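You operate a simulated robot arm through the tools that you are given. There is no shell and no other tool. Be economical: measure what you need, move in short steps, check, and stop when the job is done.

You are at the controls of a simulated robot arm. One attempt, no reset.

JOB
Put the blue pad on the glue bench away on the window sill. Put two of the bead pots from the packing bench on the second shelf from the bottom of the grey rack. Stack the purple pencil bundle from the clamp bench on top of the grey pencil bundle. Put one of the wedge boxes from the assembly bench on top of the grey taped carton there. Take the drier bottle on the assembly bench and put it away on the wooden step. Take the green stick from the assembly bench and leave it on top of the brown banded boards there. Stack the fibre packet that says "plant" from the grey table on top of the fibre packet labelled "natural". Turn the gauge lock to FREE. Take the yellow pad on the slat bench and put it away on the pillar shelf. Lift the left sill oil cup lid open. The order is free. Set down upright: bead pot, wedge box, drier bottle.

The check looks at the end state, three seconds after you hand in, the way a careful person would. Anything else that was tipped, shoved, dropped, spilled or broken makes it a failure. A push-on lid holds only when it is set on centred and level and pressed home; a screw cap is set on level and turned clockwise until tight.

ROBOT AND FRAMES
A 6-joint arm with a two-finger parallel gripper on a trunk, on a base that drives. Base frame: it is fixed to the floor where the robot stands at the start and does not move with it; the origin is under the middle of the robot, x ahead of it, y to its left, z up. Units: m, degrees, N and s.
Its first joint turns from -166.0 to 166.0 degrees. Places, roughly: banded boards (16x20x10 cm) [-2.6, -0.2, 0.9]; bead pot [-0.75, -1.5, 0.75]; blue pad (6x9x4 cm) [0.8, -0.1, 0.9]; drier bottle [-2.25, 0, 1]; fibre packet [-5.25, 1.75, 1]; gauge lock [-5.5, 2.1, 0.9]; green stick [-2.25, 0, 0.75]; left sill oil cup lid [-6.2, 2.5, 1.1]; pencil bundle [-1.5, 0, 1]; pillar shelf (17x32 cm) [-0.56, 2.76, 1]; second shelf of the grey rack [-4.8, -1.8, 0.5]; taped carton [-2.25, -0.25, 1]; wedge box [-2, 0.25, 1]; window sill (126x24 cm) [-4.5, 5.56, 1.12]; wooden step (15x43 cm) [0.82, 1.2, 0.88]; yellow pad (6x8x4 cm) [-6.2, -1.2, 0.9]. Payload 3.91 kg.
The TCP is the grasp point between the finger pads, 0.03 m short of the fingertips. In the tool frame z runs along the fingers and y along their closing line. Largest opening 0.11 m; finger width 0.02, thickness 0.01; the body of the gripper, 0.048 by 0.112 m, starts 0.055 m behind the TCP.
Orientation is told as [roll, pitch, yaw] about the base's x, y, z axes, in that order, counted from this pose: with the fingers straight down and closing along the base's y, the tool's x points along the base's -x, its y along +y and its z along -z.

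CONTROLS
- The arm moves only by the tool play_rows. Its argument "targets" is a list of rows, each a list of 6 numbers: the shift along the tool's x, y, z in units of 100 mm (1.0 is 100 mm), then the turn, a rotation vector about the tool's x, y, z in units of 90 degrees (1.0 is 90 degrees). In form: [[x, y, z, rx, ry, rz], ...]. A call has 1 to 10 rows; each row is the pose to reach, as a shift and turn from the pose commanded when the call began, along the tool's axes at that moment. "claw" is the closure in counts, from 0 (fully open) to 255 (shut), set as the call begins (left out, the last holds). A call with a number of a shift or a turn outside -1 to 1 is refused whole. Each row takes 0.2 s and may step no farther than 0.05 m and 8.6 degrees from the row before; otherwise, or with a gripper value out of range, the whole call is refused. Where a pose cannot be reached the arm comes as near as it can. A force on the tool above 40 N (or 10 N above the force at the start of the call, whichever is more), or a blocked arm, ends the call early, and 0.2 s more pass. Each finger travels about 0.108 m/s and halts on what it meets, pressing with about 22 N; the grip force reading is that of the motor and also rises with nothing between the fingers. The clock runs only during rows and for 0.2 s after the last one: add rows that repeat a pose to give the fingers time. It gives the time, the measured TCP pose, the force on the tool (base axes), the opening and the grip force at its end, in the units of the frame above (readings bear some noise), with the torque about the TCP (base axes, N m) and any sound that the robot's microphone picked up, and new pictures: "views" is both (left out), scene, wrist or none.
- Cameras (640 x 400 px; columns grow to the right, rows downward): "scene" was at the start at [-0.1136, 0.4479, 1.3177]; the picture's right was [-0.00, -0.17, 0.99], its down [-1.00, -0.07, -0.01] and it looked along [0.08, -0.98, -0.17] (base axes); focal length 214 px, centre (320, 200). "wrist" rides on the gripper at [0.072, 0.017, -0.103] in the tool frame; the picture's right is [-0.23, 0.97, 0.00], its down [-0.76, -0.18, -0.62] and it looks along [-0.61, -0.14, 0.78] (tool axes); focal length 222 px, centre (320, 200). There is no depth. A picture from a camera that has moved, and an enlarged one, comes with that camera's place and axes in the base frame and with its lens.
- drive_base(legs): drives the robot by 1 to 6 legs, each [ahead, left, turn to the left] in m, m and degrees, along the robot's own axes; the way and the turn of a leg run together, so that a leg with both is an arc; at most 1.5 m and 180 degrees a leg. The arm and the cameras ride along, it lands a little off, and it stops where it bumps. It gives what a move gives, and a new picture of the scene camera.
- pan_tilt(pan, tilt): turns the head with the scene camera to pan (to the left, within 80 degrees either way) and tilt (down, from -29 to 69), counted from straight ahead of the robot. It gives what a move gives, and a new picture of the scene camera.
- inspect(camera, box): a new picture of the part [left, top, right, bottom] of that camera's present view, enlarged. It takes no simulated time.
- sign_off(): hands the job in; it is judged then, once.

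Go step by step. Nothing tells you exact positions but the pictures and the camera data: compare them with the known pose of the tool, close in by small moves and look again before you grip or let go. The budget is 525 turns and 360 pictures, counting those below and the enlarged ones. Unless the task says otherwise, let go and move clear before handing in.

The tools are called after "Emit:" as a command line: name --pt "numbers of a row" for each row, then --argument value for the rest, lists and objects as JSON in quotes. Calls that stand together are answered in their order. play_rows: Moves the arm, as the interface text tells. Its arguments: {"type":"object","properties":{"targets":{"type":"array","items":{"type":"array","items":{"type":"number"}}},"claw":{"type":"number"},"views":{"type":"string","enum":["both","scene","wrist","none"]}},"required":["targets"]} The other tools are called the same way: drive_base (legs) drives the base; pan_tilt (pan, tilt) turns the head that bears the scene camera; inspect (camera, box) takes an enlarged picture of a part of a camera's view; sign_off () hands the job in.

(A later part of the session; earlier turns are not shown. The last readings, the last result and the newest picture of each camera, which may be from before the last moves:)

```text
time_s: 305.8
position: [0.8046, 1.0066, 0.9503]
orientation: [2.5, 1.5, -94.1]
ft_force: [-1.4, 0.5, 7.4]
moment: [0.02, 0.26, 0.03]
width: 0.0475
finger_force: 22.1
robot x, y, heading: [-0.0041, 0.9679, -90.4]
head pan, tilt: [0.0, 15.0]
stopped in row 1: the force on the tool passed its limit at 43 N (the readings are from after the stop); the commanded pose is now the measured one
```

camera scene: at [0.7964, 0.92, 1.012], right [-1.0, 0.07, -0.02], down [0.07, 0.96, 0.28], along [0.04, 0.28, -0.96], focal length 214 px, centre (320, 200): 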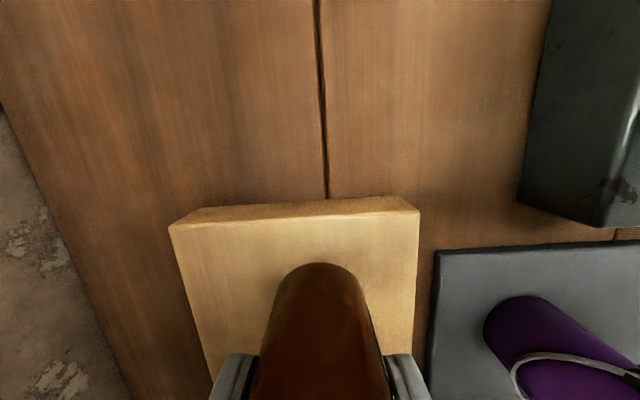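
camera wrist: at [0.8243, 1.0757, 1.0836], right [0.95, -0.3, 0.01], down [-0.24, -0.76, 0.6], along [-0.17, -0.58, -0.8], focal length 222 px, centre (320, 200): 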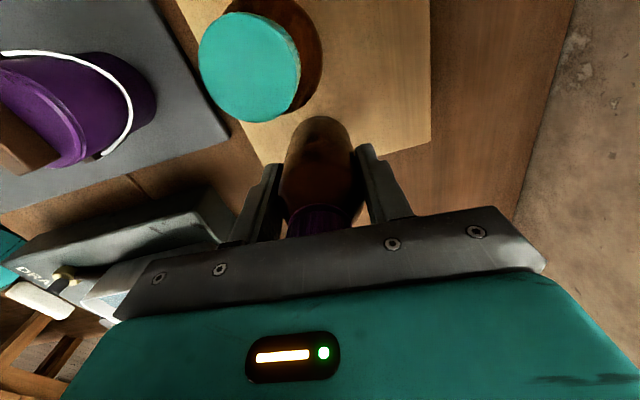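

Contact at step height 0.887. I release and rise.

Emit:
play_rows --pt "0 0 -0.02 0 0 0" --pt "0 0 -0.02 0 0 0" --pt "0 0 -0.02 0 0 0" --pt "0 0 -0.3 0 0 0" --pt "0 0 -0.7 0 0 0" --pt "0 0 -1 0 0 0" --claw 50 --views "both"

```text
time_s: 307.2
position: [0.7998, 1.0054, 1.0506]
orientation: [2.3, 1.6, -94.2]
ft_force: [0.3, 0.5, -1.0]
moment: [0.02, 0.02, 0.0]
width: 0.0882
finger_force: 0.0
robot x, y, heading: [-0.0066, 0.9707, -90.4]
head pan, tilt: [0.0, 15.0]
camera scene: at [0.7917, 0.9181, 1.083], right [-1.0, 0.07, -0.04], down [0.06, 0.96, 0.28], along [0.06, 0.28, -0.96], focal length 214 px, centre (320, 200)
camera wrist: at [0.818, 1.0736, 1.1557], right [0.95, -0.3, 0.03], down [-0.26, -0.76, 0.59], along [-0.15, -0.58, -0.8], focal length 222 px, centre (320, 200)
```

scene: 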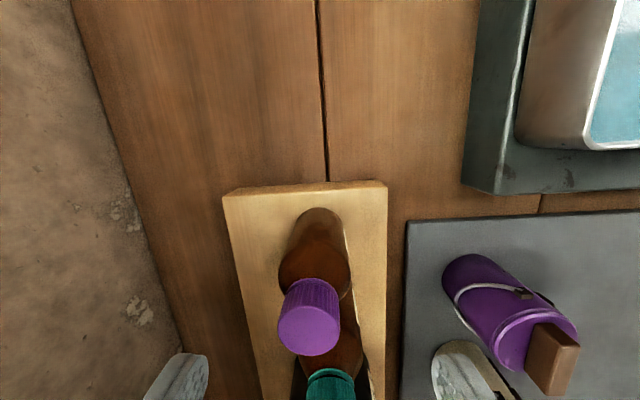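
wrist: 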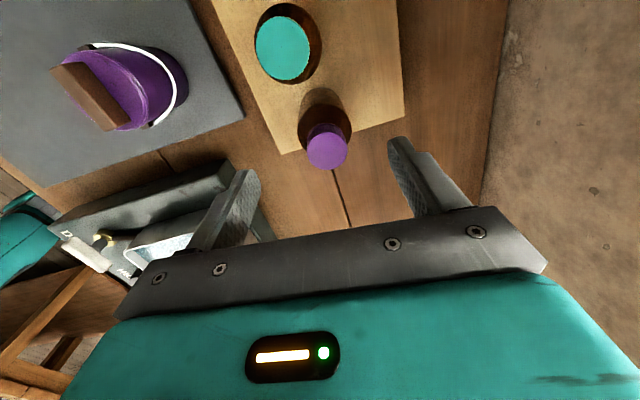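

Drier bottle stands upright on the step. Next the blue pad: I level the tool, raise, and use the base to shift over to it.

Emit:
play_rows --pt "0 0 -0.4 0.012 -0.009 0" --pt "0 0 -0.8 0.0256 -0.018 0" --pt "0 0 -1 0.0256 -0.018 0" --claw 0 --views "none"

Emit:
drive_base --legs '[[0, -0.35, 0], [1.08, 0, 0], [0, 0.35, 0]]'

Emit:
pan_tilt --pan 0 --tilt 20

```text
time_s: 308.0
position: [0.7967, 1.0017, 1.1481]
orientation: [0.1, 0.0, -94.2]
ft_force: [-0.8, 0.5, -0.3]
moment: [0.03, -0.01, -0.02]
width: 0.1099
finger_force: 0.1
robot x, y, heading: [-0.0054, 0.9728, -90.2]
head pan, tilt: [0.0, 15.0]
```

```text
time_s: 317.3
position: [0.793, -0.0668, 1.1492]
orientation: [0.2, -0.1, -93.8]
ft_force: [0.0, -0.1, 0.2]
moment: [0.01, 0.01, 0.01]
width: 0.11
finger_force: 0.1
robot x, y, heading: [-0.008, -0.1001, -90.3]
head pan, tilt: [0.0, 15.0]
camera scene: at [0.786, -0.1538, 1.1847], right [-1.0, 0.07, 0.0], down [0.06, 0.96, 0.26], along [0.02, 0.26, -0.97], focal length 214 px, centre (320, 200)
```

scene: 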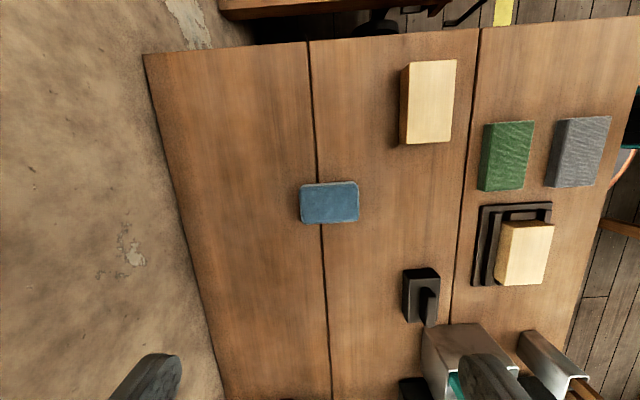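

```text
time_s: 318.0
position: [0.7931, -0.0685, 1.1489]
orientation: [0.1, 0.1, -93.9]
ft_force: [0.5, -0.9, 0.4]
moment: [-0.01, 0.01, 0.01]
width: 0.1099
finger_force: 0.0
robot x, y, heading: [-0.0046, -0.1033, -89.9]
head pan, tilt: [0.0, 20.0]
camera scene: at [0.7866, -0.1457, 1.1849], right [-1.0, 0.07, 0.0], down [0.06, 0.94, 0.34], along [0.03, 0.34, -0.94], focal length 214 px, centre (320, 200)
```

scene: 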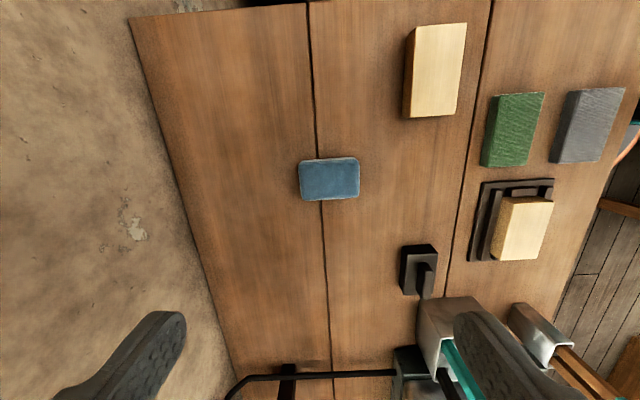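

The blue pad is right below, centre (0.78,-0.069). I rotate the tool ~94° to grip its 6 cm side.

Emit:
play_rows --pt "0 0 0 0 0 -0.095" --pt "0 0 0 0 0 -0.19" --pt "0 0 0 0 0 -0.285" --pt "0 0 0 0 0 -0.38" --pt "0 0 0 0 0 -0.475" --pt "0 0 0 0 0 -0.57" --pt "0 0 0 0 0 -0.665" --pt "0 0 0 0 0 -0.76" --pt "0 0 0 0 0 -0.855" --pt "0 0 0 0 0 -0.95" --views "none"

Emit:
play_rows --pt "0.13 0 0.4 0 0 -0.04" --pt "0.13 0 0.8 0 0 -0.085" --pt "0.13 0 1 0 0 -0.085" --views "both"

```text
time_s: 320.2
position: [0.7913, -0.067, 1.1493]
orientation: [0.0, -0.3, -8.3]
ft_force: [0.6, -0.1, -0.3]
moment: [0.04, 0.02, -0.05]
width: 0.1099
finger_force: 0.1
robot x, y, heading: [-0.0106, -0.1017, -89.7]
head pan, tilt: [0.0, 20.0]
```

```text
time_s: 321.0
position: [0.7799, -0.0653, 1.0498]
orientation: [-0.1, -0.3, -0.7]
ft_force: [-1.0, 0.3, 0.0]
moment: [-0.01, -0.04, 0.0]
width: 0.11
finger_force: 0.1
robot x, y, heading: [-0.0089, -0.1013, -90.2]
head pan, tilt: [0.0, 20.0]
camera scene: at [0.8572, -0.0677, 1.0856], right [-0.01, -1.0, 0.0], down [-0.94, 0.01, 0.34], along [-0.34, 0.0, -0.94], focal length 214 px, centre (320, 200)
camera wrist: at [0.7077, -0.0484, 1.1526], right [0.24, 0.97, 0.0], down [0.76, -0.19, 0.63], along [0.61, -0.15, -0.78], focal length 222 px, centre (320, 200)
```

scene: 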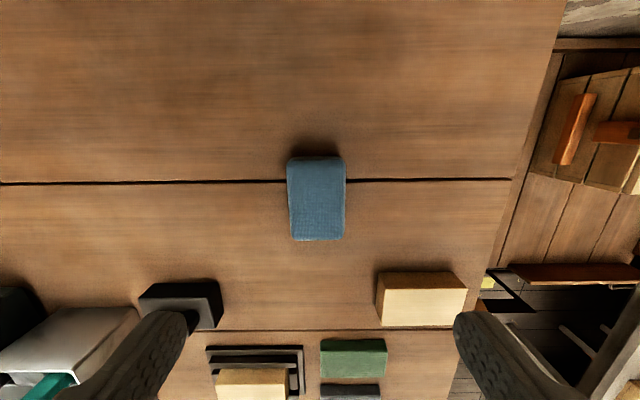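
wrist: 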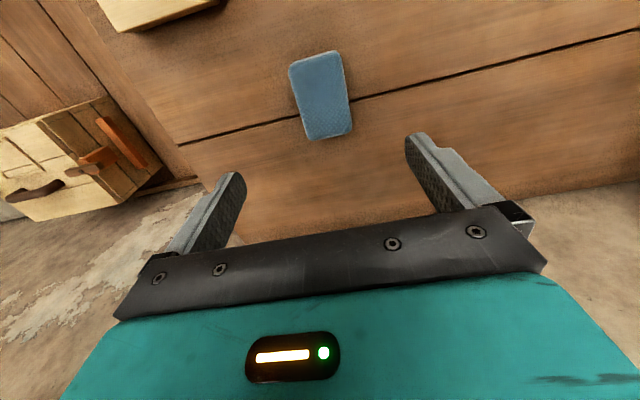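

Emit:
play_rows --pt "0.02 0.01 0.4 0 0 0" --pt "0.02 0.01 0.8 0 0 0" --pt "0.02 0.01 1 0 0 0" --claw 20 --views "none"

Emit:
play_rows --pt "0 0 0.3 0 0 0" --pt "0 0 0.5 0 0 0" --views "both"

```text
time_s: 321.8
position: [0.7792, -0.066, 0.9484]
orientation: [-0.1, -0.2, -0.6]
ft_force: [-0.8, 0.6, 0.5]
moment: [0.0, -0.01, 0.0]
width: 0.1014
finger_force: 0.1
robot x, y, heading: [-0.0081, -0.1021, -90.2]
head pan, tilt: [0.0, 20.0]
```

```text
time_s: 322.4
position: [0.7791, -0.0649, 0.8993]
orientation: [0.0, -0.2, -0.7]
ft_force: [-0.8, 0.5, 0.8]
moment: [0.0, -0.02, 0.0]
width: 0.1014
finger_force: 0.0
robot x, y, heading: [-0.0071, -0.1027, -90.1]
head pan, tilt: [0.0, 20.0]
camera scene: at [0.8552, -0.0663, 0.9349], right [-0.01, -1.0, 0.0], down [-0.94, 0.01, 0.34], along [-0.34, 0.0, -0.94], focal length 214 px, centre (320, 200)
camera wrist: at [0.7058, -0.0469, 1.0019], right [0.24, 0.97, 0.0], down [0.76, -0.19, 0.63], along [0.61, -0.15, -0.78], focal length 222 px, centre (320, 200)
```

scene: 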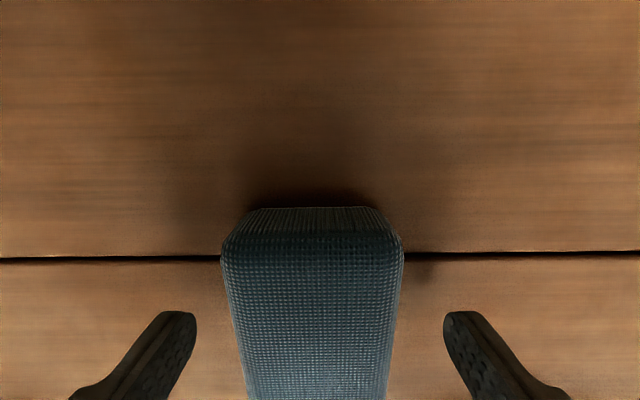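
wrist: 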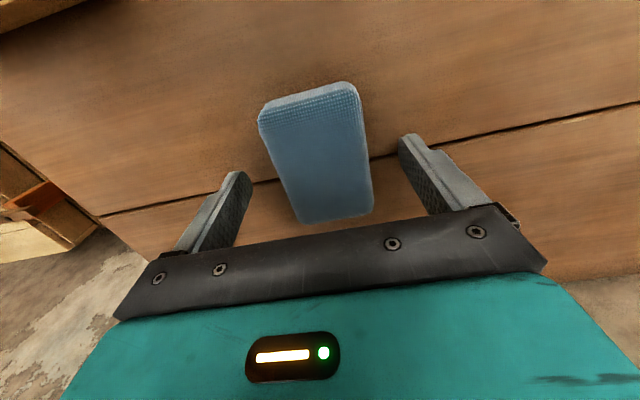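

Emit:
play_rows --pt "0 0 0.1 0 0 0" --pt "0 0 0.2 0 0 0" --pt "0 0 0.3 0 0 0" --pt "0 0 0.4 0 0 0" --views "none"

```text
time_s: 323.1
position: [0.7778, -0.0642, 0.8807]
orientation: [0.0, -0.7, -0.7]
ft_force: [-4.2, -0.4, 7.2]
moment: [0.43, 0.22, 0.26]
width: 0.1014
finger_force: 0.1
robot x, y, heading: [-0.007, -0.1029, -89.8]
head pan, tilt: [0.0, 20.0]
stopped in row 3: the force on the tool passed its limit at 54 N (the readings are from after the stop); the commanded pose is now the measured one
```

Bench contact at 0.851. Raise 3 mm, close and lift.

Emit:
play_rows --pt "0 0 -0.03 0 0 0" --pt "0 0 -0.03 0 0 0" --pt "0 0 -0.03 0 0 0" --pt "0 0 -0.03 0 0 0" --pt "0 0 -0.03 0 0 0" --claw 255 --views "none"

Emit:
play_rows --pt "0 0 -0.3 0 0.005 0" --pt "0 0 -0.7 0 0.007 0" --pt "0 0 -1 0 0.007 0" --views "none"

Emit:
play_rows --pt "0 0 -0.3 0 0 0" --pt "0 0 -0.7 0 0 0" --pt "0 0 -1 0 0 0" --views "none"

Emit:
play_rows --pt "0.2 0 -0.3 0 0 0" --pt "0.5 0 -0.7 0 0 0" --pt "0.8 0 -1 0 0 0" --views "wrist"

```text
time_s: 324.3
position: [0.7793, -0.064, 0.8823]
orientation: [-0.1, -0.6, -0.7]
ft_force: [0.5, 0.1, 0.9]
moment: [-0.01, 0.0, 0.0]
width: 0.0592
finger_force: 22.3
robot x, y, heading: [-0.0048, -0.1006, -89.7]
head pan, tilt: [0.0, 20.0]
```

```text
time_s: 325.1
position: [0.7768, -0.0629, 0.9822]
orientation: [0.1, -0.1, -0.8]
ft_force: [0.6, 0.1, -0.8]
moment: [-0.01, 0.02, 0.03]
width: 0.0596
finger_force: 22.1
robot x, y, heading: [-0.0091, -0.1004, -90.1]
head pan, tilt: [0.0, 20.0]
```

```text
time_s: 325.9
position: [0.7778, -0.065, 1.0821]
orientation: [0.0, 0.0, -0.7]
ft_force: [1.2, -0.4, -2.0]
moment: [0.01, 0.02, -0.03]
width: 0.0594
finger_force: 21.7
robot x, y, heading: [-0.0076, -0.0979, -90.0]
head pan, tilt: [0.0, 20.0]
```

```text
time_s: 326.7
position: [0.699, -0.0649, 1.1825]
orientation: [0.0, 0.0, -0.7]
ft_force: [0.2, -0.5, -2.3]
moment: [0.0, 0.1, 0.0]
width: 0.0596
finger_force: 21.7
robot x, y, heading: [-0.0082, -0.1038, -90.3]
head pan, tilt: [0.0, 20.0]
camera wrist: at [0.6263, -0.0468, 1.2857], right [0.24, 0.97, 0.0], down [0.76, -0.19, 0.62], along [0.6, -0.15, -0.78], focal length 222 px, centre (320, 200)
```

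wrist: 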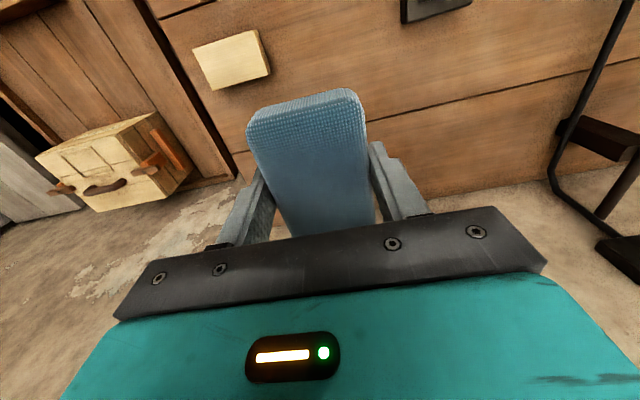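

Blue pad held. I retract the hand, turn to face +x with the hand toward +y, and drive up the corridor to explore the way to the window sill.

Emit:
play_rows --pt "0.4 0 0 0 0 0" --pt "0.8 0 0 0 0 0" --pt "1 0 0 0 0 0" --views "none"

Emit:
play_rows --pt "0.4 0 0 0 0 0" --pt "0.8 0 0 0 0 0" --pt "1 0 0 0 0 0" --views "none"

Emit:
drive_base --legs '[[0, 0, 90], [0, 1.4, 0], [0, 1.4, 0], [0, 0.75, 0]]'

Emit:
pan_tilt --pan 75 --tilt 5

```text
time_s: 327.5
position: [0.5971, -0.0623, 1.1822]
orientation: [-0.1, 0.1, -0.7]
ft_force: [-0.1, -0.5, -1.5]
moment: [-0.03, 0.06, -0.01]
width: 0.0595
finger_force: 22.2
robot x, y, heading: [-0.0105, -0.1011, -90.0]
head pan, tilt: [0.0, 20.0]
```

```text
time_s: 328.3
position: [0.4979, -0.0615, 1.1816]
orientation: [-0.1, 0.0, -0.7]
ft_force: [0.1, 0.0, -1.1]
moment: [-0.03, -0.02, 0.02]
width: 0.0594
finger_force: 22.1
robot x, y, heading: [-0.0045, -0.1038, -89.9]
head pan, tilt: [0.0, 20.0]
```

```text
time_s: 349.5
position: [-0.0743, 3.978, 1.1812]
orientation: [-0.1, -0.1, 89.5]
ft_force: [-0.2, 0.0, 0.4]
moment: [0.02, -0.01, 0.02]
width: 0.0595
finger_force: 22.3
robot x, y, heading: [-0.0327, 3.4693, 0.2]
head pan, tilt: [0.0, 20.0]
camera scene: at [-0.0736, 4.0548, 1.2175], right [1.0, -0.01, 0.0], down [-0.01, -0.94, 0.34], along [0.0, -0.34, -0.94], focal length 214 px, centre (320, 200)
```

scene: 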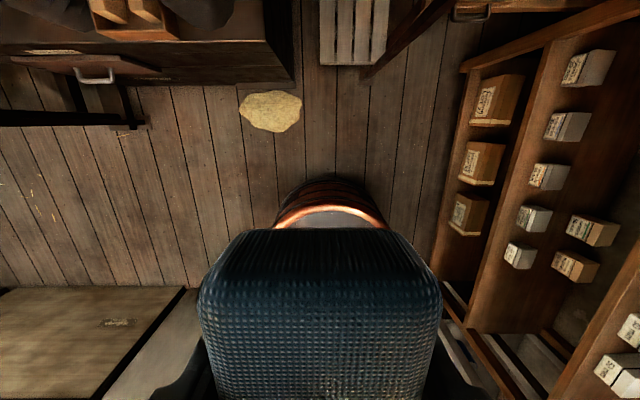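

```text
time_s: 351.0
position: [-0.0736, 3.9783, 1.1808]
orientation: [0.0, -0.1, 89.5]
ft_force: [0.0, 0.9, -0.4]
moment: [0.01, 0.01, 0.02]
width: 0.0595
finger_force: 22.0
robot x, y, heading: [-0.0355, 3.4739, 0.1]
head pan, tilt: [75.0, 5.0]
camera scene: at [-0.1621, 4.08, 1.2868], right [0.26, 0.0, -0.97], down [0.07, -1.0, 0.02], along [-0.96, -0.08, -0.26], focal length 214 px, centre (320, 200)
```

scene: 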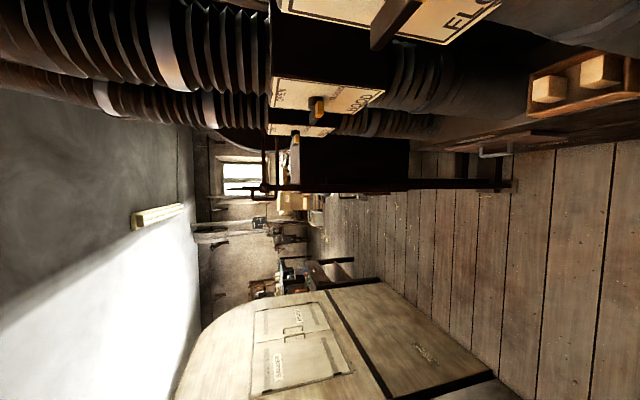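

An aisle leads toward -x at y≈3.45, with a thin post at (-1.0,4.07). I turn so the hand trails behind and go through.

Emit:
drive_base --legs '[[-0.5, 0, 0], [0, 0, -90], [0, -1.5, 0], [0, -0.5, 0]]'

Emit:
pan_tilt --pan 0 --tilt 35

```text
time_s: 367.4
position: [-2.0393, 3.5121, 1.1816]
orientation: [0.0, -0.1, -0.8]
ft_force: [0.3, -0.1, -0.9]
moment: [0.0, 0.0, 0.0]
width: 0.0599
finger_force: 22.3
robot x, y, heading: [-2.5431, 3.4728, -90.2]
head pan, tilt: [75.0, 5.0]
camera scene: at [-1.9366, 3.5988, 1.2868], right [0.0, -0.26, -0.97], down [-1.0, -0.07, 0.02], along [-0.07, 0.96, -0.26], focal length 214 px, centre (320, 200)
```

scene: 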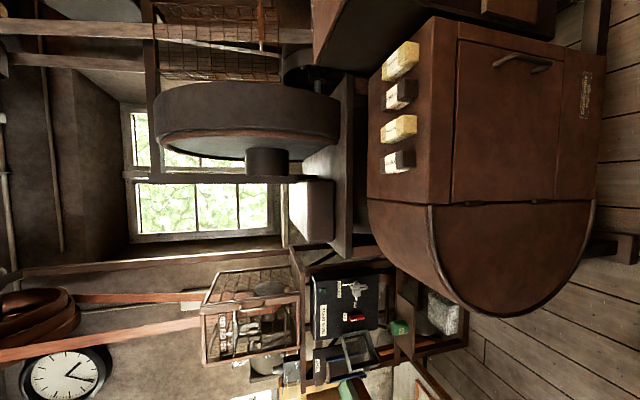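

```text
time_s: 368.9
position: [-2.0398, 3.5119, 1.1812]
orientation: [0.0, -0.1, -0.9]
ft_force: [-0.4, 0.4, -0.4]
moment: [0.01, 0.0, 0.02]
width: 0.0594
finger_force: 21.7
robot x, y, heading: [-2.5466, 3.4709, -90.2]
head pan, tilt: [0.0, 35.0]
camera scene: at [-1.9859, 3.5108, 1.2225], right [-0.01, -1.0, 0.0], down [-0.82, 0.01, 0.57], along [-0.57, 0.01, -0.82], focal length 214 px, centre (320, 200)
```

scene: 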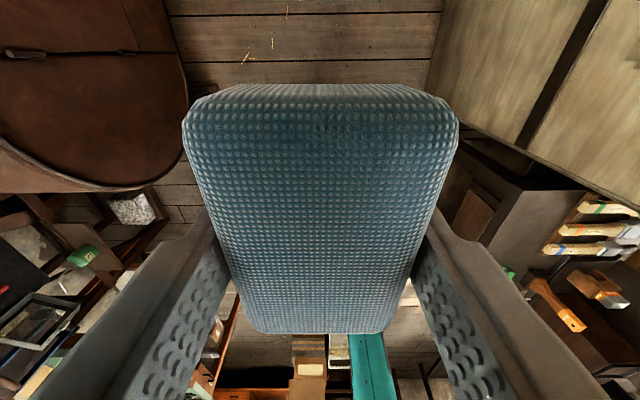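

Emit:
play_rows --pt "0.4 0 0 0 0 0" --pt "0.8 0 0 0 0 0" --pt "1 0 0 0 0 0" --views "none"

Emit:
drive_base --legs '[[0, 0, 90]]'

Emit:
pan_tilt --pan 75 --tilt 5

```text
time_s: 369.6
position: [-2.138, 3.5142, 1.1814]
orientation: [0.1, 0.0, -0.9]
ft_force: [0.6, -0.1, -1.1]
moment: [0.03, 0.07, 0.0]
width: 0.0591
finger_force: 21.9
robot x, y, heading: [-2.5447, 3.4725, -90.1]
head pan, tilt: [0.0, 35.0]
```

```text
time_s: 373.9
position: [-2.5845, 3.8779, 1.1825]
orientation: [0.0, -0.1, 89.0]
ft_force: [-0.6, 1.3, -1.1]
moment: [0.0, 0.01, 0.02]
width: 0.0597
finger_force: 22.2
robot x, y, heading: [-2.5449, 3.4723, -0.1]
head pan, tilt: [0.0, 35.0]
camera scene: at [-2.5841, 3.9307, 1.2223], right [1.0, -0.02, 0.0], down [-0.02, -0.82, 0.57], along [-0.01, -0.57, -0.82], focal length 214 px, centre (320, 200)
```

scene: 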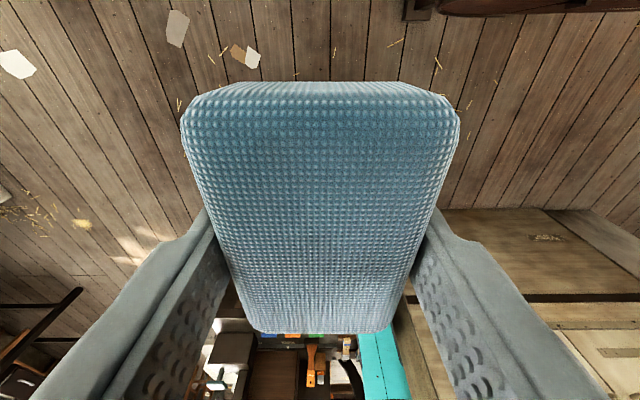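

```text
time_s: 375.3
position: [-2.5849, 3.878, 1.1808]
orientation: [-0.1, -0.1, 88.9]
ft_force: [0.2, 0.7, 0.4]
moment: [-0.02, 0.02, 0.0]
width: 0.0595
finger_force: 21.8
robot x, y, heading: [-2.5439, 3.4748, -0.5]
head pan, tilt: [75.0, 5.0]
camera scene: at [-2.6719, 3.9805, 1.2866], right [0.26, 0.0, -0.97], down [0.07, -1.0, 0.02], along [-0.96, -0.07, -0.26], focal length 214 px, centre (320, 200)
```

scene: 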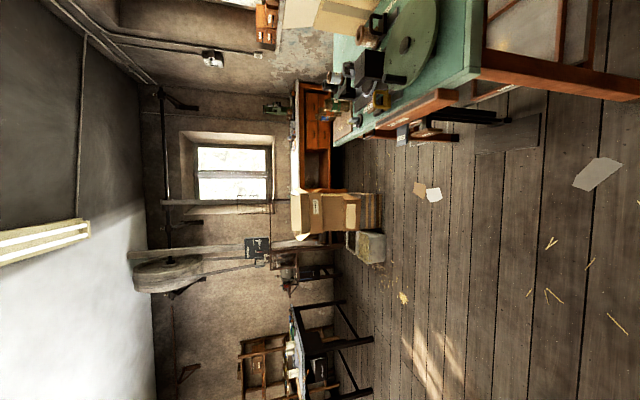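

Emit:
drive_base --legs '[[-1.0, 0, 0], [-0.65, 0, 0]]'

Emit:
pan_tilt --pan 0 --tilt -29

```text
time_s: 383.7
position: [-4.2366, 3.8856, 1.1809]
orientation: [0.0, 0.0, 89.3]
ft_force: [0.6, -0.2, -1.2]
moment: [0.02, -0.01, 0.0]
width: 0.0596
finger_force: 21.6
robot x, y, heading: [-4.192, 3.4791, 0.3]
head pan, tilt: [75.0, 5.0]
camera scene: at [-4.3248, 3.9883, 1.2866], right [0.26, 0.0, -0.97], down [0.07, -1.0, 0.02], along [-0.96, -0.08, -0.26], focal length 214 px, centre (320, 200)
```

scene: 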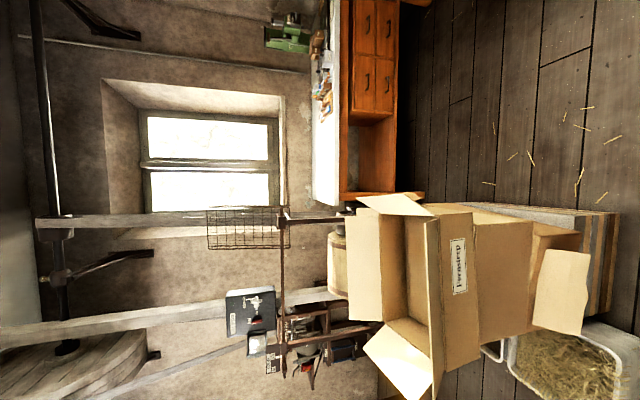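

```text
time_s: 385.2
position: [-4.2366, 3.886, 1.1817]
orientation: [0.0, 0.0, 89.3]
ft_force: [-0.1, -0.1, -1.1]
moment: [-0.01, 0.0, 0.01]
width: 0.0597
finger_force: 22.2
robot x, y, heading: [-4.1953, 3.4778, 0.3]
head pan, tilt: [0.0, -28.6]
camera scene: at [-4.2355, 4.0353, 1.2435], right [1.0, -0.01, 0.0], down [-0.01, -0.88, -0.48], along [0.01, 0.48, -0.88], focal length 214 px, centre (320, 200)
```

scene: 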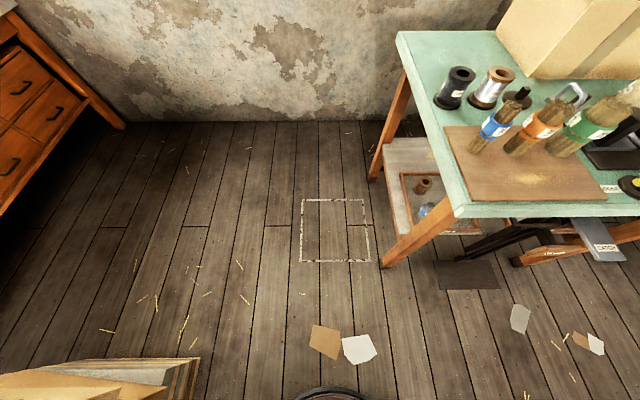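

The floor is free up to the wall under the window sill. I drive up to it and look.

Emit:
drive_base --legs '[[-0.1, 0.5, 0], [-0.12, 0.75, 0]]'

Emit:
pan_tilt --pan 0 --tilt -25

```text
time_s: 391.9
position: [-4.4498, 5.1297, 1.1812]
orientation: [-0.1, -0.1, 89.0]
ft_force: [0.4, 0.1, -0.8]
moment: [0.0, -0.01, 0.01]
width: 0.0595
finger_force: 22.0
robot x, y, heading: [-4.4124, 4.7264, -0.1]
head pan, tilt: [0.0, -28.6]
camera scene: at [-4.4487, 5.279, 1.2435], right [1.0, -0.02, 0.0], down [-0.02, -0.88, -0.48], along [0.01, 0.48, -0.88], focal length 214 px, centre (320, 200)
```

scene: 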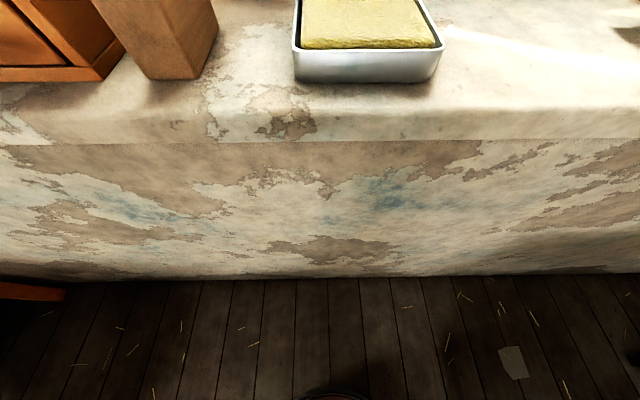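

```text
time_s: 392.5
position: [-4.4508, 5.1295, 1.1813]
orientation: [0.0, -0.2, 88.9]
ft_force: [-0.6, 0.1, 0.4]
moment: [-0.05, 0.0, -0.02]
width: 0.0596
finger_force: 21.3
robot x, y, heading: [-4.4099, 4.7277, -0.4]
head pan, tilt: [0.0, -25.0]
camera scene: at [-4.4487, 5.2747, 1.2395], right [1.0, -0.02, 0.0], down [-0.02, -0.91, -0.42], along [0.01, 0.42, -0.91], focal length 214 px, centre (320, 200)
```

scene: 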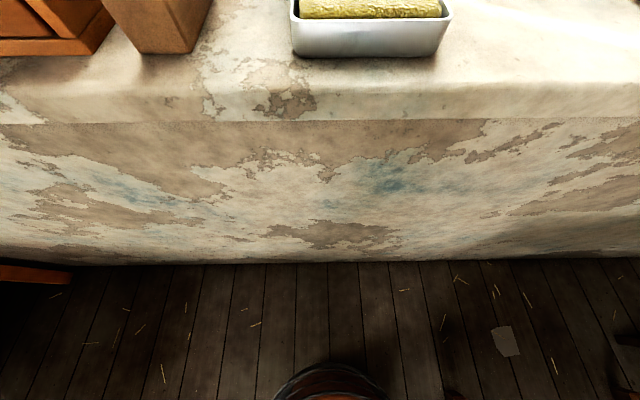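

The sill front edge is y≈5.43; a tray occupies x -4.47..-4.35. I'll put the pad to its right at x≈-4.2. I angle the base a little and raise.

Emit:
play_rows --pt "0 0 -0.3 0 0 0" --pt "0 0 -0.5 0 0 0" --views "none"

Emit:
drive_base --legs '[[0.06, 0.17, -12]]'

```text
time_s: 393.1
position: [-4.4496, 5.1301, 1.2327]
orientation: [0.0, 0.0, 89.0]
ft_force: [0.0, -0.4, -0.7]
moment: [0.01, 0.03, 0.01]
width: 0.0596
finger_force: 22.2
robot x, y, heading: [-4.4106, 4.7268, -0.5]
head pan, tilt: [0.0, -25.0]
```

```text
time_s: 394.6
position: [-4.2863, 5.2919, 1.2321]
orientation: [-0.1, 0.0, 76.8]
ft_force: [0.5, 0.1, -0.3]
moment: [-0.04, 0.02, -0.04]
width: 0.0594
finger_force: 22.3
robot x, y, heading: [-4.3331, 4.8857, -12.5]
head pan, tilt: [0.0, -25.0]
camera scene: at [-4.2545, 5.4325, 1.2896], right [0.97, -0.23, 0.0], down [-0.2, -0.88, -0.42], along [0.1, 0.41, -0.91], focal length 214 px, centre (320, 200)
```

scene: 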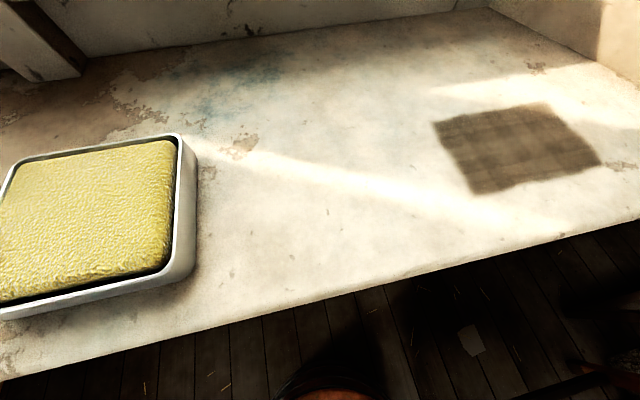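

Emit:
pan_tilt --pan 0 --tilt 30

Emit:
play_rows --pt "-0.4 -0.1 0 0 0 0" --pt "-0.8 -0.2 0 0 0 0" --pt "-1 -0.2 0 0 0 0" --views "none"

Emit:
play_rows --pt "-0.4 0 0 0 0 0" --pt "-0.8 0 0 0 0 0" --pt "-1 0 0 0 0 0" --views "none"

Emit:
play_rows --pt "-0.35 0 0.1 0 0 0" --pt "-0.35 0 0.4 0 0 0" --pt "-0.35 0 0.65 0 0 0" --views "both"

```text
time_s: 395.9
position: [-4.2871, 5.2908, 1.2309]
orientation: [0.1, 0.0, 77.0]
ft_force: [-1.0, 0.1, 0.0]
moment: [-0.04, 0.01, 0.0]
width: 0.0594
finger_force: 22.8
robot x, y, heading: [-4.3337, 4.8832, -12.3]
head pan, tilt: [0.0, 30.0]
camera scene: at [-4.2734, 5.3508, 1.27], right [0.97, -0.23, 0.0], down [-0.2, -0.84, 0.5], along [-0.11, -0.49, -0.87], focal length 214 px, centre (320, 200)
```

scene: 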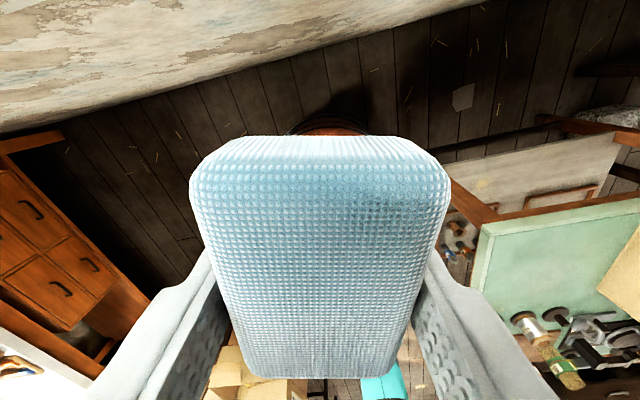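

```text
time_s: 396.7
position: [-4.2448, 5.3848, 1.2315]
orientation: [0.0, -0.1, 76.9]
ft_force: [1.1, -0.5, -0.7]
moment: [0.03, -0.01, -0.01]
width: 0.0596
finger_force: 21.7
robot x, y, heading: [-4.3289, 4.8819, -12.2]
head pan, tilt: [0.0, 30.0]
```

```text
time_s: 397.5
position: [-4.2218, 5.4822, 1.2334]
orientation: [0.0, -0.1, 76.9]
ft_force: [0.3, -0.4, 0.6]
moment: [0.05, -0.03, -0.01]
width: 0.0596
finger_force: 22.0
robot x, y, heading: [-4.3326, 4.8874, -12.4]
head pan, tilt: [0.0, 30.0]
```

```text
time_s: 398.3
position: [-4.2136, 5.5169, 1.167]
orientation: [-0.1, -0.1, 76.9]
ft_force: [0.3, 1.1, -0.8]
moment: [-0.03, 0.0, 0.01]
width: 0.0596
finger_force: 21.7
robot x, y, heading: [-4.3337, 4.8861, -12.3]
head pan, tilt: [0.0, 30.0]
camera scene: at [-4.2007, 5.5754, 1.2051], right [0.97, -0.23, 0.0], down [-0.2, -0.84, 0.5], along [-0.11, -0.49, -0.87], focal length 214 px, centre (320, 200)
camera wrist: at [-4.2468, 5.449, 1.2697], right [-0.9, 0.44, 0.0], down [0.35, 0.7, 0.62], along [0.28, 0.56, -0.78], focal length 222 px, centre (320, 200)
```

scene: 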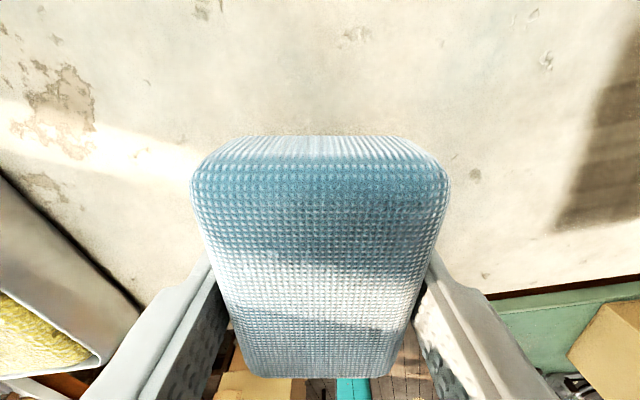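
wrist: 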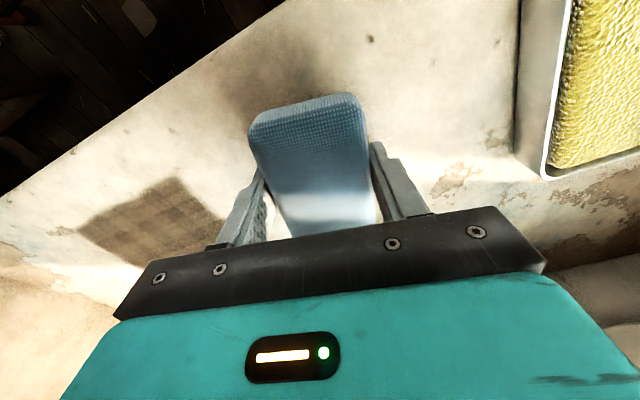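

Pad is over free sill. I lower in small steps to contact.

Emit:
play_rows --pt "0 0 0.06 0 0 0" --pt "0 0 0.12 0 0 0" --pt "0 0 0.16 0 0 0" --pt "0 0 0.2 0 0 0" --pt "0 0 0.24 0 0 0" --pt "0 0 0.28 0 0 0" --views "none"

```text
time_s: 399.3
position: [-4.214, 5.5158, 1.1503]
orientation: [-0.1, -0.5, 77.0]
ft_force: [-1.1, -0.6, 3.3]
moment: [-0.19, 0.04, -0.03]
width: 0.0595
finger_force: 21.4
robot x, y, heading: [-4.329, 4.8866, -12.5]
head pan, tilt: [0.0, 30.0]
stopped in row 5: the force on the tool passed its limit at 51 N (the readings are from after the stop); the commanded pose is now the measured one
```

Emit:
play_rows --pt "0 0 -0.02 0 0 0" --pt "0 0 -0.02 0 0 0" --pt "0 0 -0.3 0 0.005 0" --pt "0 0 -0.7 0 0.005 0" --pt "0 0 -1 0 0.005 0" --claw 30 --views "wrist"

```text
time_s: 400.5
position: [-4.2137, 5.5156, 1.2481]
orientation: [0.0, 0.0, 76.9]
ft_force: [-0.1, -0.3, -0.3]
moment: [-0.05, 0.01, 0.0]
width: 0.0973
finger_force: 0.0
robot x, y, heading: [-4.3302, 4.8895, -12.1]
head pan, tilt: [0.0, 30.0]
camera wrist: at [-4.2465, 5.4488, 1.3531], right [-0.9, 0.44, 0.0], down [0.35, 0.7, 0.62], along [0.28, 0.56, -0.78], focal length 222 px, centre (320, 200)
```

wrist: 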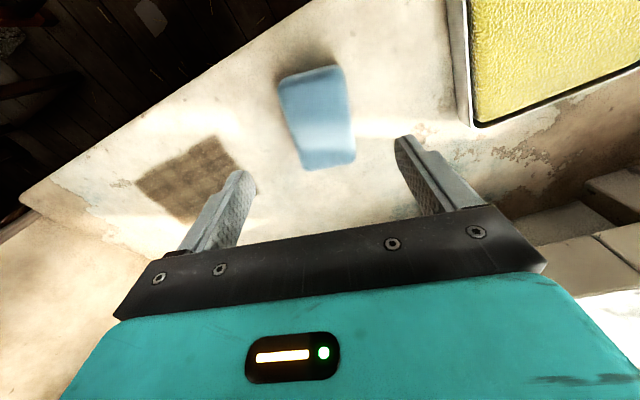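

Blue pad is on the sill. Next I head to the grey table (fibre packets) at about (-5.25,1.75), approaching from its east side.

Emit:
drive_base --legs '[[0, -0.35, 12], [0.2, -1.0, 0], [0, 0, 90]]'

Emit:
pan_tilt --pan 65 --tilt 10

```text
time_s: 411.4
position: [-4.817, 3.5411, 1.2489]
orientation: [-0.1, 0.0, 178.2]
ft_force: [1.0, 0.2, 0.4]
moment: [-0.03, 0.02, 0.06]
width: 0.0969
finger_force: 0.1
robot x, y, heading: [-4.1772, 3.5502, 89.3]
head pan, tilt: [0.0, 30.0]
camera scene: at [-4.8793, 3.5422, 1.2884], right [0.03, 1.0, 0.0], down [0.87, -0.03, 0.5], along [0.5, -0.02, -0.87], focal length 214 px, centre (320, 200)
```

scene: 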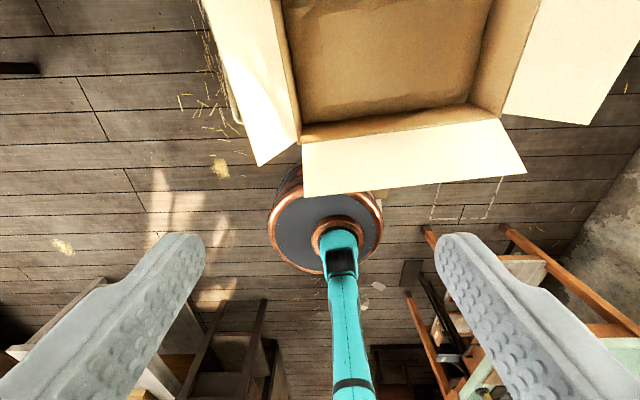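

```text
time_s: 412.8
position: [-4.8168, 3.5404, 1.2497]
orientation: [0.1, 0.1, 178.1]
ft_force: [0.0, 0.0, 0.1]
moment: [0.0, 0.0, -0.02]
width: 0.0969
finger_force: 0.1
robot x, y, heading: [-4.1796, 3.5447, 88.8]
head pan, tilt: [65.0, 10.0]
camera scene: at [-4.9143, 3.459, 1.3395], right [0.01, 0.42, -0.91], down [0.99, 0.13, 0.07], along [0.15, -0.9, -0.42], focal length 214 px, centre (320, 200)
```

scene: 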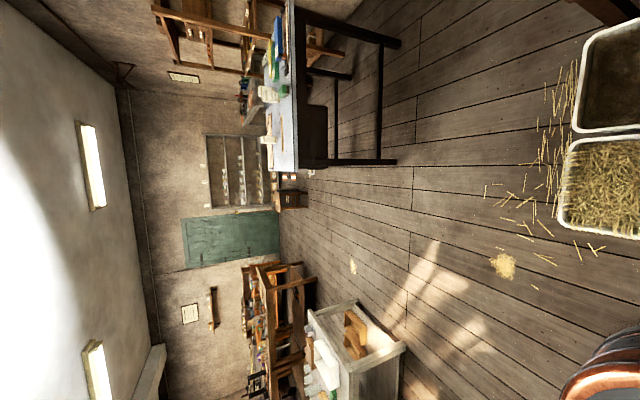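

The grey table spans x -5.9..-4.95 with its front edge at y≈2.05; straw bins lie behind at y>3.1. I drive along its front with the hand over the table.

Emit:
drive_base --legs '[[-1.0, 0, 0], [0, 0, 91]]'

Emit:
pan_tilt --pan -60 --tilt -5

```text
time_s: 421.9
position: [-4.1822, 1.8957, 1.2505]
orientation: [0.0, 0.0, -90.9]
ft_force: [0.6, -0.5, 0.5]
moment: [0.01, 0.0, -0.01]
width: 0.097
finger_force: 0.1
robot x, y, heading: [-4.1989, 2.5332, 179.9]
head pan, tilt: [65.0, 10.0]
camera scene: at [-4.0998, 1.8, 1.3396], right [-0.42, 0.01, -0.91], down [-0.14, 0.99, 0.07], along [0.9, 0.16, -0.42], focal length 214 px, centre (320, 200)
```

scene: 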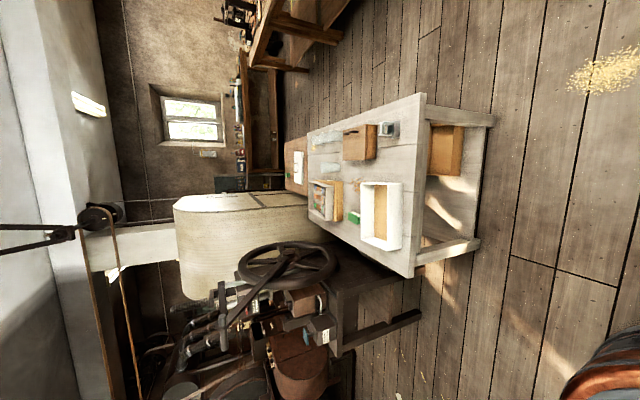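

```text
time_s: 424.0
position: [-4.1823, 1.896, 1.2496]
orientation: [0.0, 0.0, -90.6]
ft_force: [-0.1, -0.3, 0.6]
moment: [0.01, 0.0, -0.03]
width: 0.0969
finger_force: 0.1
robot x, y, heading: [-4.2021, 2.5382, 179.8]
head pan, tilt: [-60.0, -5.0]
camera scene: at [-4.2601, 1.7785, 1.3351], right [-0.5, 0.01, 0.87], down [-0.06, 1.0, -0.04], along [-0.86, -0.07, -0.5], focal length 214 px, centre (320, 200)
```

scene: 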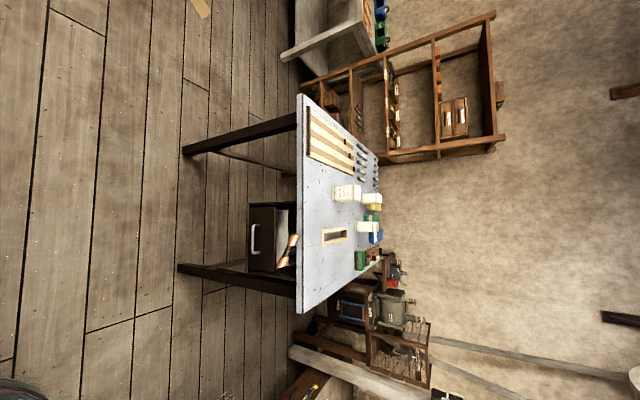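

Emit:
inspect --camera "scene" --box '[280, 80, 480, 205]'

Emit:
inspect --camera "scene" --box '[280, 200, 480, 400]'

```text
3.20 times, centred on (380, 142) of scene
camera zoom: at [-4.2601, 1.7785, 1.3351], right [-0.5, 0.01, 0.87], down [-0.06, 1.0, -0.04], along [-0.86, -0.07, -0.5], focal length 686 px, centre (128, 384)
```

zoom: 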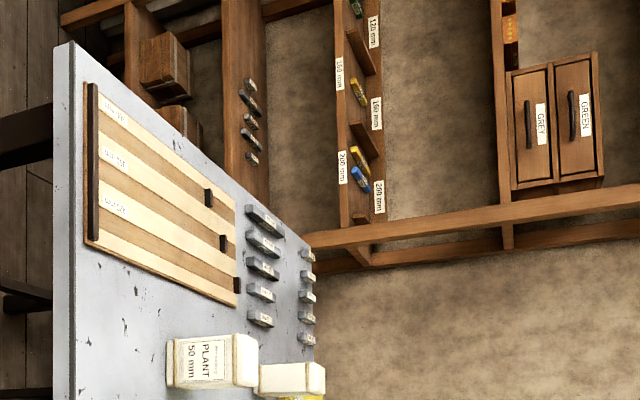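

```text
2.00 times, centred on (380, 300) of scene
camera zoom: at [-4.2601, 1.7785, 1.3351], right [-0.5, 0.01, 0.87], down [-0.06, 1.0, -0.04], along [-0.86, -0.07, -0.5], focal length 429 px, centre (200, 0)
```

zoom: 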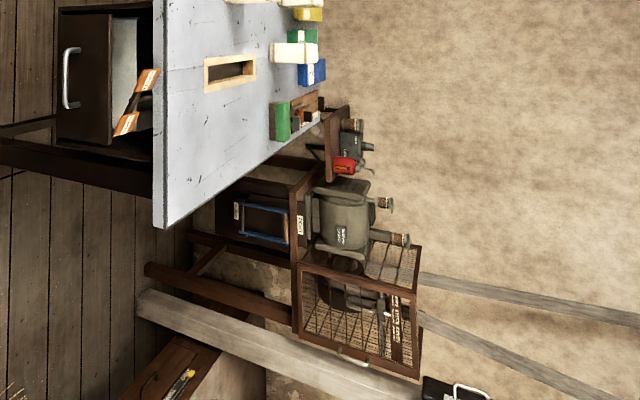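

Emit:
drive_base --legs '[[0.85, 0, 0]]'

Emit:
pan_tilt --pan 0 --tilt -20

Emit:
pan_tilt --pan -55 --tilt 5

```text
time_s: 428.4
position: [-5.0314, 1.8994, 1.2497]
orientation: [-0.1, -0.1, -91.2]
ft_force: [-0.2, -0.5, -0.7]
moment: [0.02, -0.02, 0.0]
width: 0.0971
finger_force: 0.1
robot x, y, heading: [-5.044, 2.5387, 179.7]
head pan, tilt: [-60.0, -5.0]
camera scene: at [-5.1108, 1.7831, 1.3351], right [-0.5, 0.01, 0.87], down [-0.05, 1.0, -0.04], along [-0.86, -0.07, -0.5], focal length 214 px, centre (320, 200)
```

scene: 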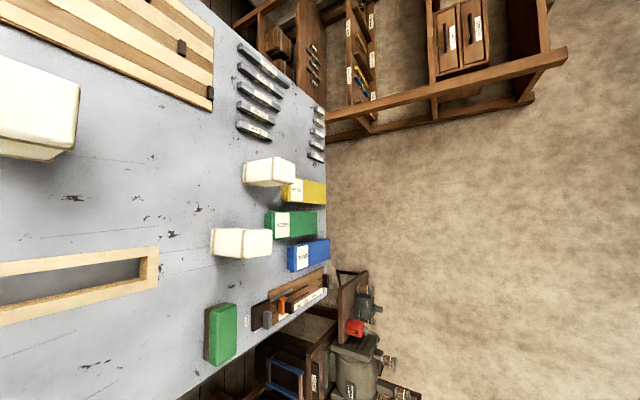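

```text
time_s: 429.8
position: [-5.0309, 1.9001, 1.25]
orientation: [0.0, 0.1, -91.3]
ft_force: [-0.6, 0.3, -0.6]
moment: [0.0, 0.01, 0.0]
width: 0.097
finger_force: 0.1
robot x, y, heading: [-5.0477, 2.5398, 179.5]
head pan, tilt: [0.0, -20.0]
camera scene: at [-5.0355, 1.7599, 1.3028], right [-1.0, 0.02, 0.0], down [0.02, 0.94, -0.34], along [-0.01, -0.34, -0.94], focal length 214 px, centre (320, 200)
```

scene: 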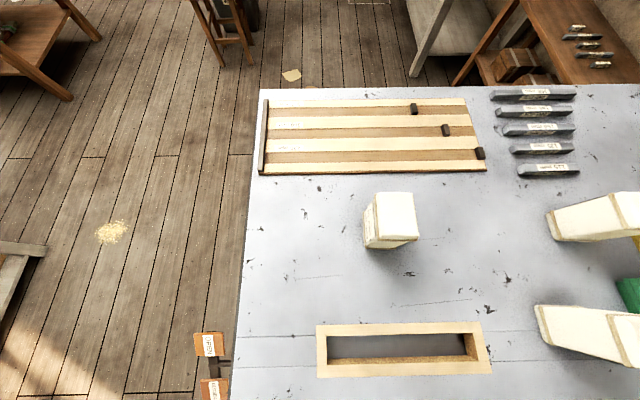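

```text
time_s: 431.0
position: [-5.0309, 1.9, 1.2508]
orientation: [0.0, 0.0, -91.1]
ft_force: [0.3, 0.5, 0.7]
moment: [0.0, 0.0, 0.0]
width: 0.0969
finger_force: 0.0
robot x, y, heading: [-5.0472, 2.5396, 179.4]
head pan, tilt: [-55.0, 5.0]
camera scene: at [-5.1098, 1.7987, 1.3261], right [-0.57, 0.01, 0.82], down [0.09, 0.99, 0.05], along [-0.81, 0.1, -0.57], focal length 214 px, centre (320, 200)
```

scene: 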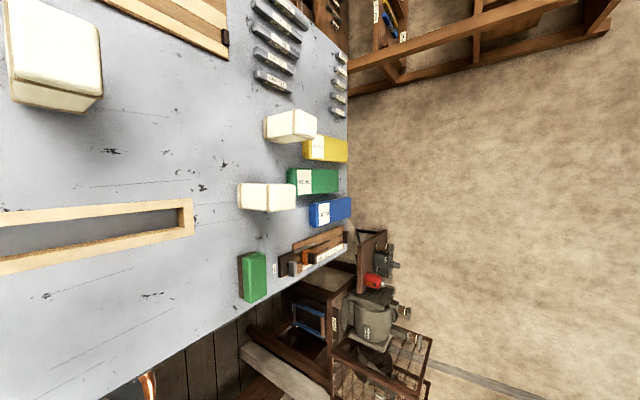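

Emit:
inspect --camera "scene" --box '[220, 90, 370, 230]'

Emit:
pan_tilt --pan 0 --tilt 10

```text
2.86 times, centred on (295, 160) of scene
camera zoom: at [-5.1098, 1.7987, 1.3261], right [-0.57, 0.01, 0.82], down [0.09, 0.99, 0.05], along [-0.81, 0.1, -0.57], focal length 613 px, centre (391, 314)
```

zoom: 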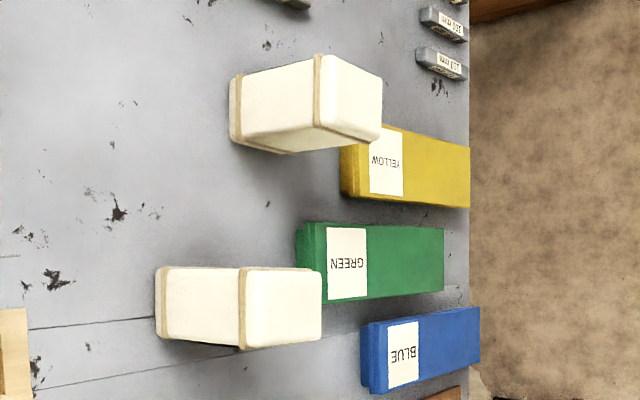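

```text
time_s: 432.2
position: [-5.0331, 1.9011, 1.2503]
orientation: [0.1, 0.1, -91.1]
ft_force: [0.2, 0.3, 0.1]
moment: [0.0, 0.01, 0.03]
width: 0.0974
finger_force: 0.0
robot x, y, heading: [-5.0442, 2.5374, 179.3]
head pan, tilt: [0.0, 10.0]
camera scene: at [-5.0346, 1.8052, 1.2859], right [-1.0, 0.02, 0.0], down [0.02, 0.98, 0.17], along [0.0, 0.17, -0.98], focal length 214 px, centre (320, 200)
```

scene: 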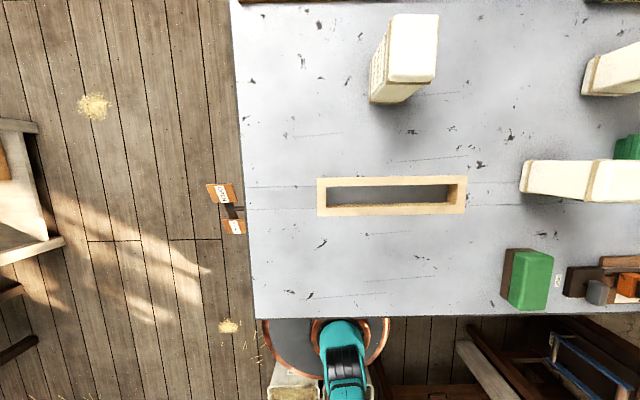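

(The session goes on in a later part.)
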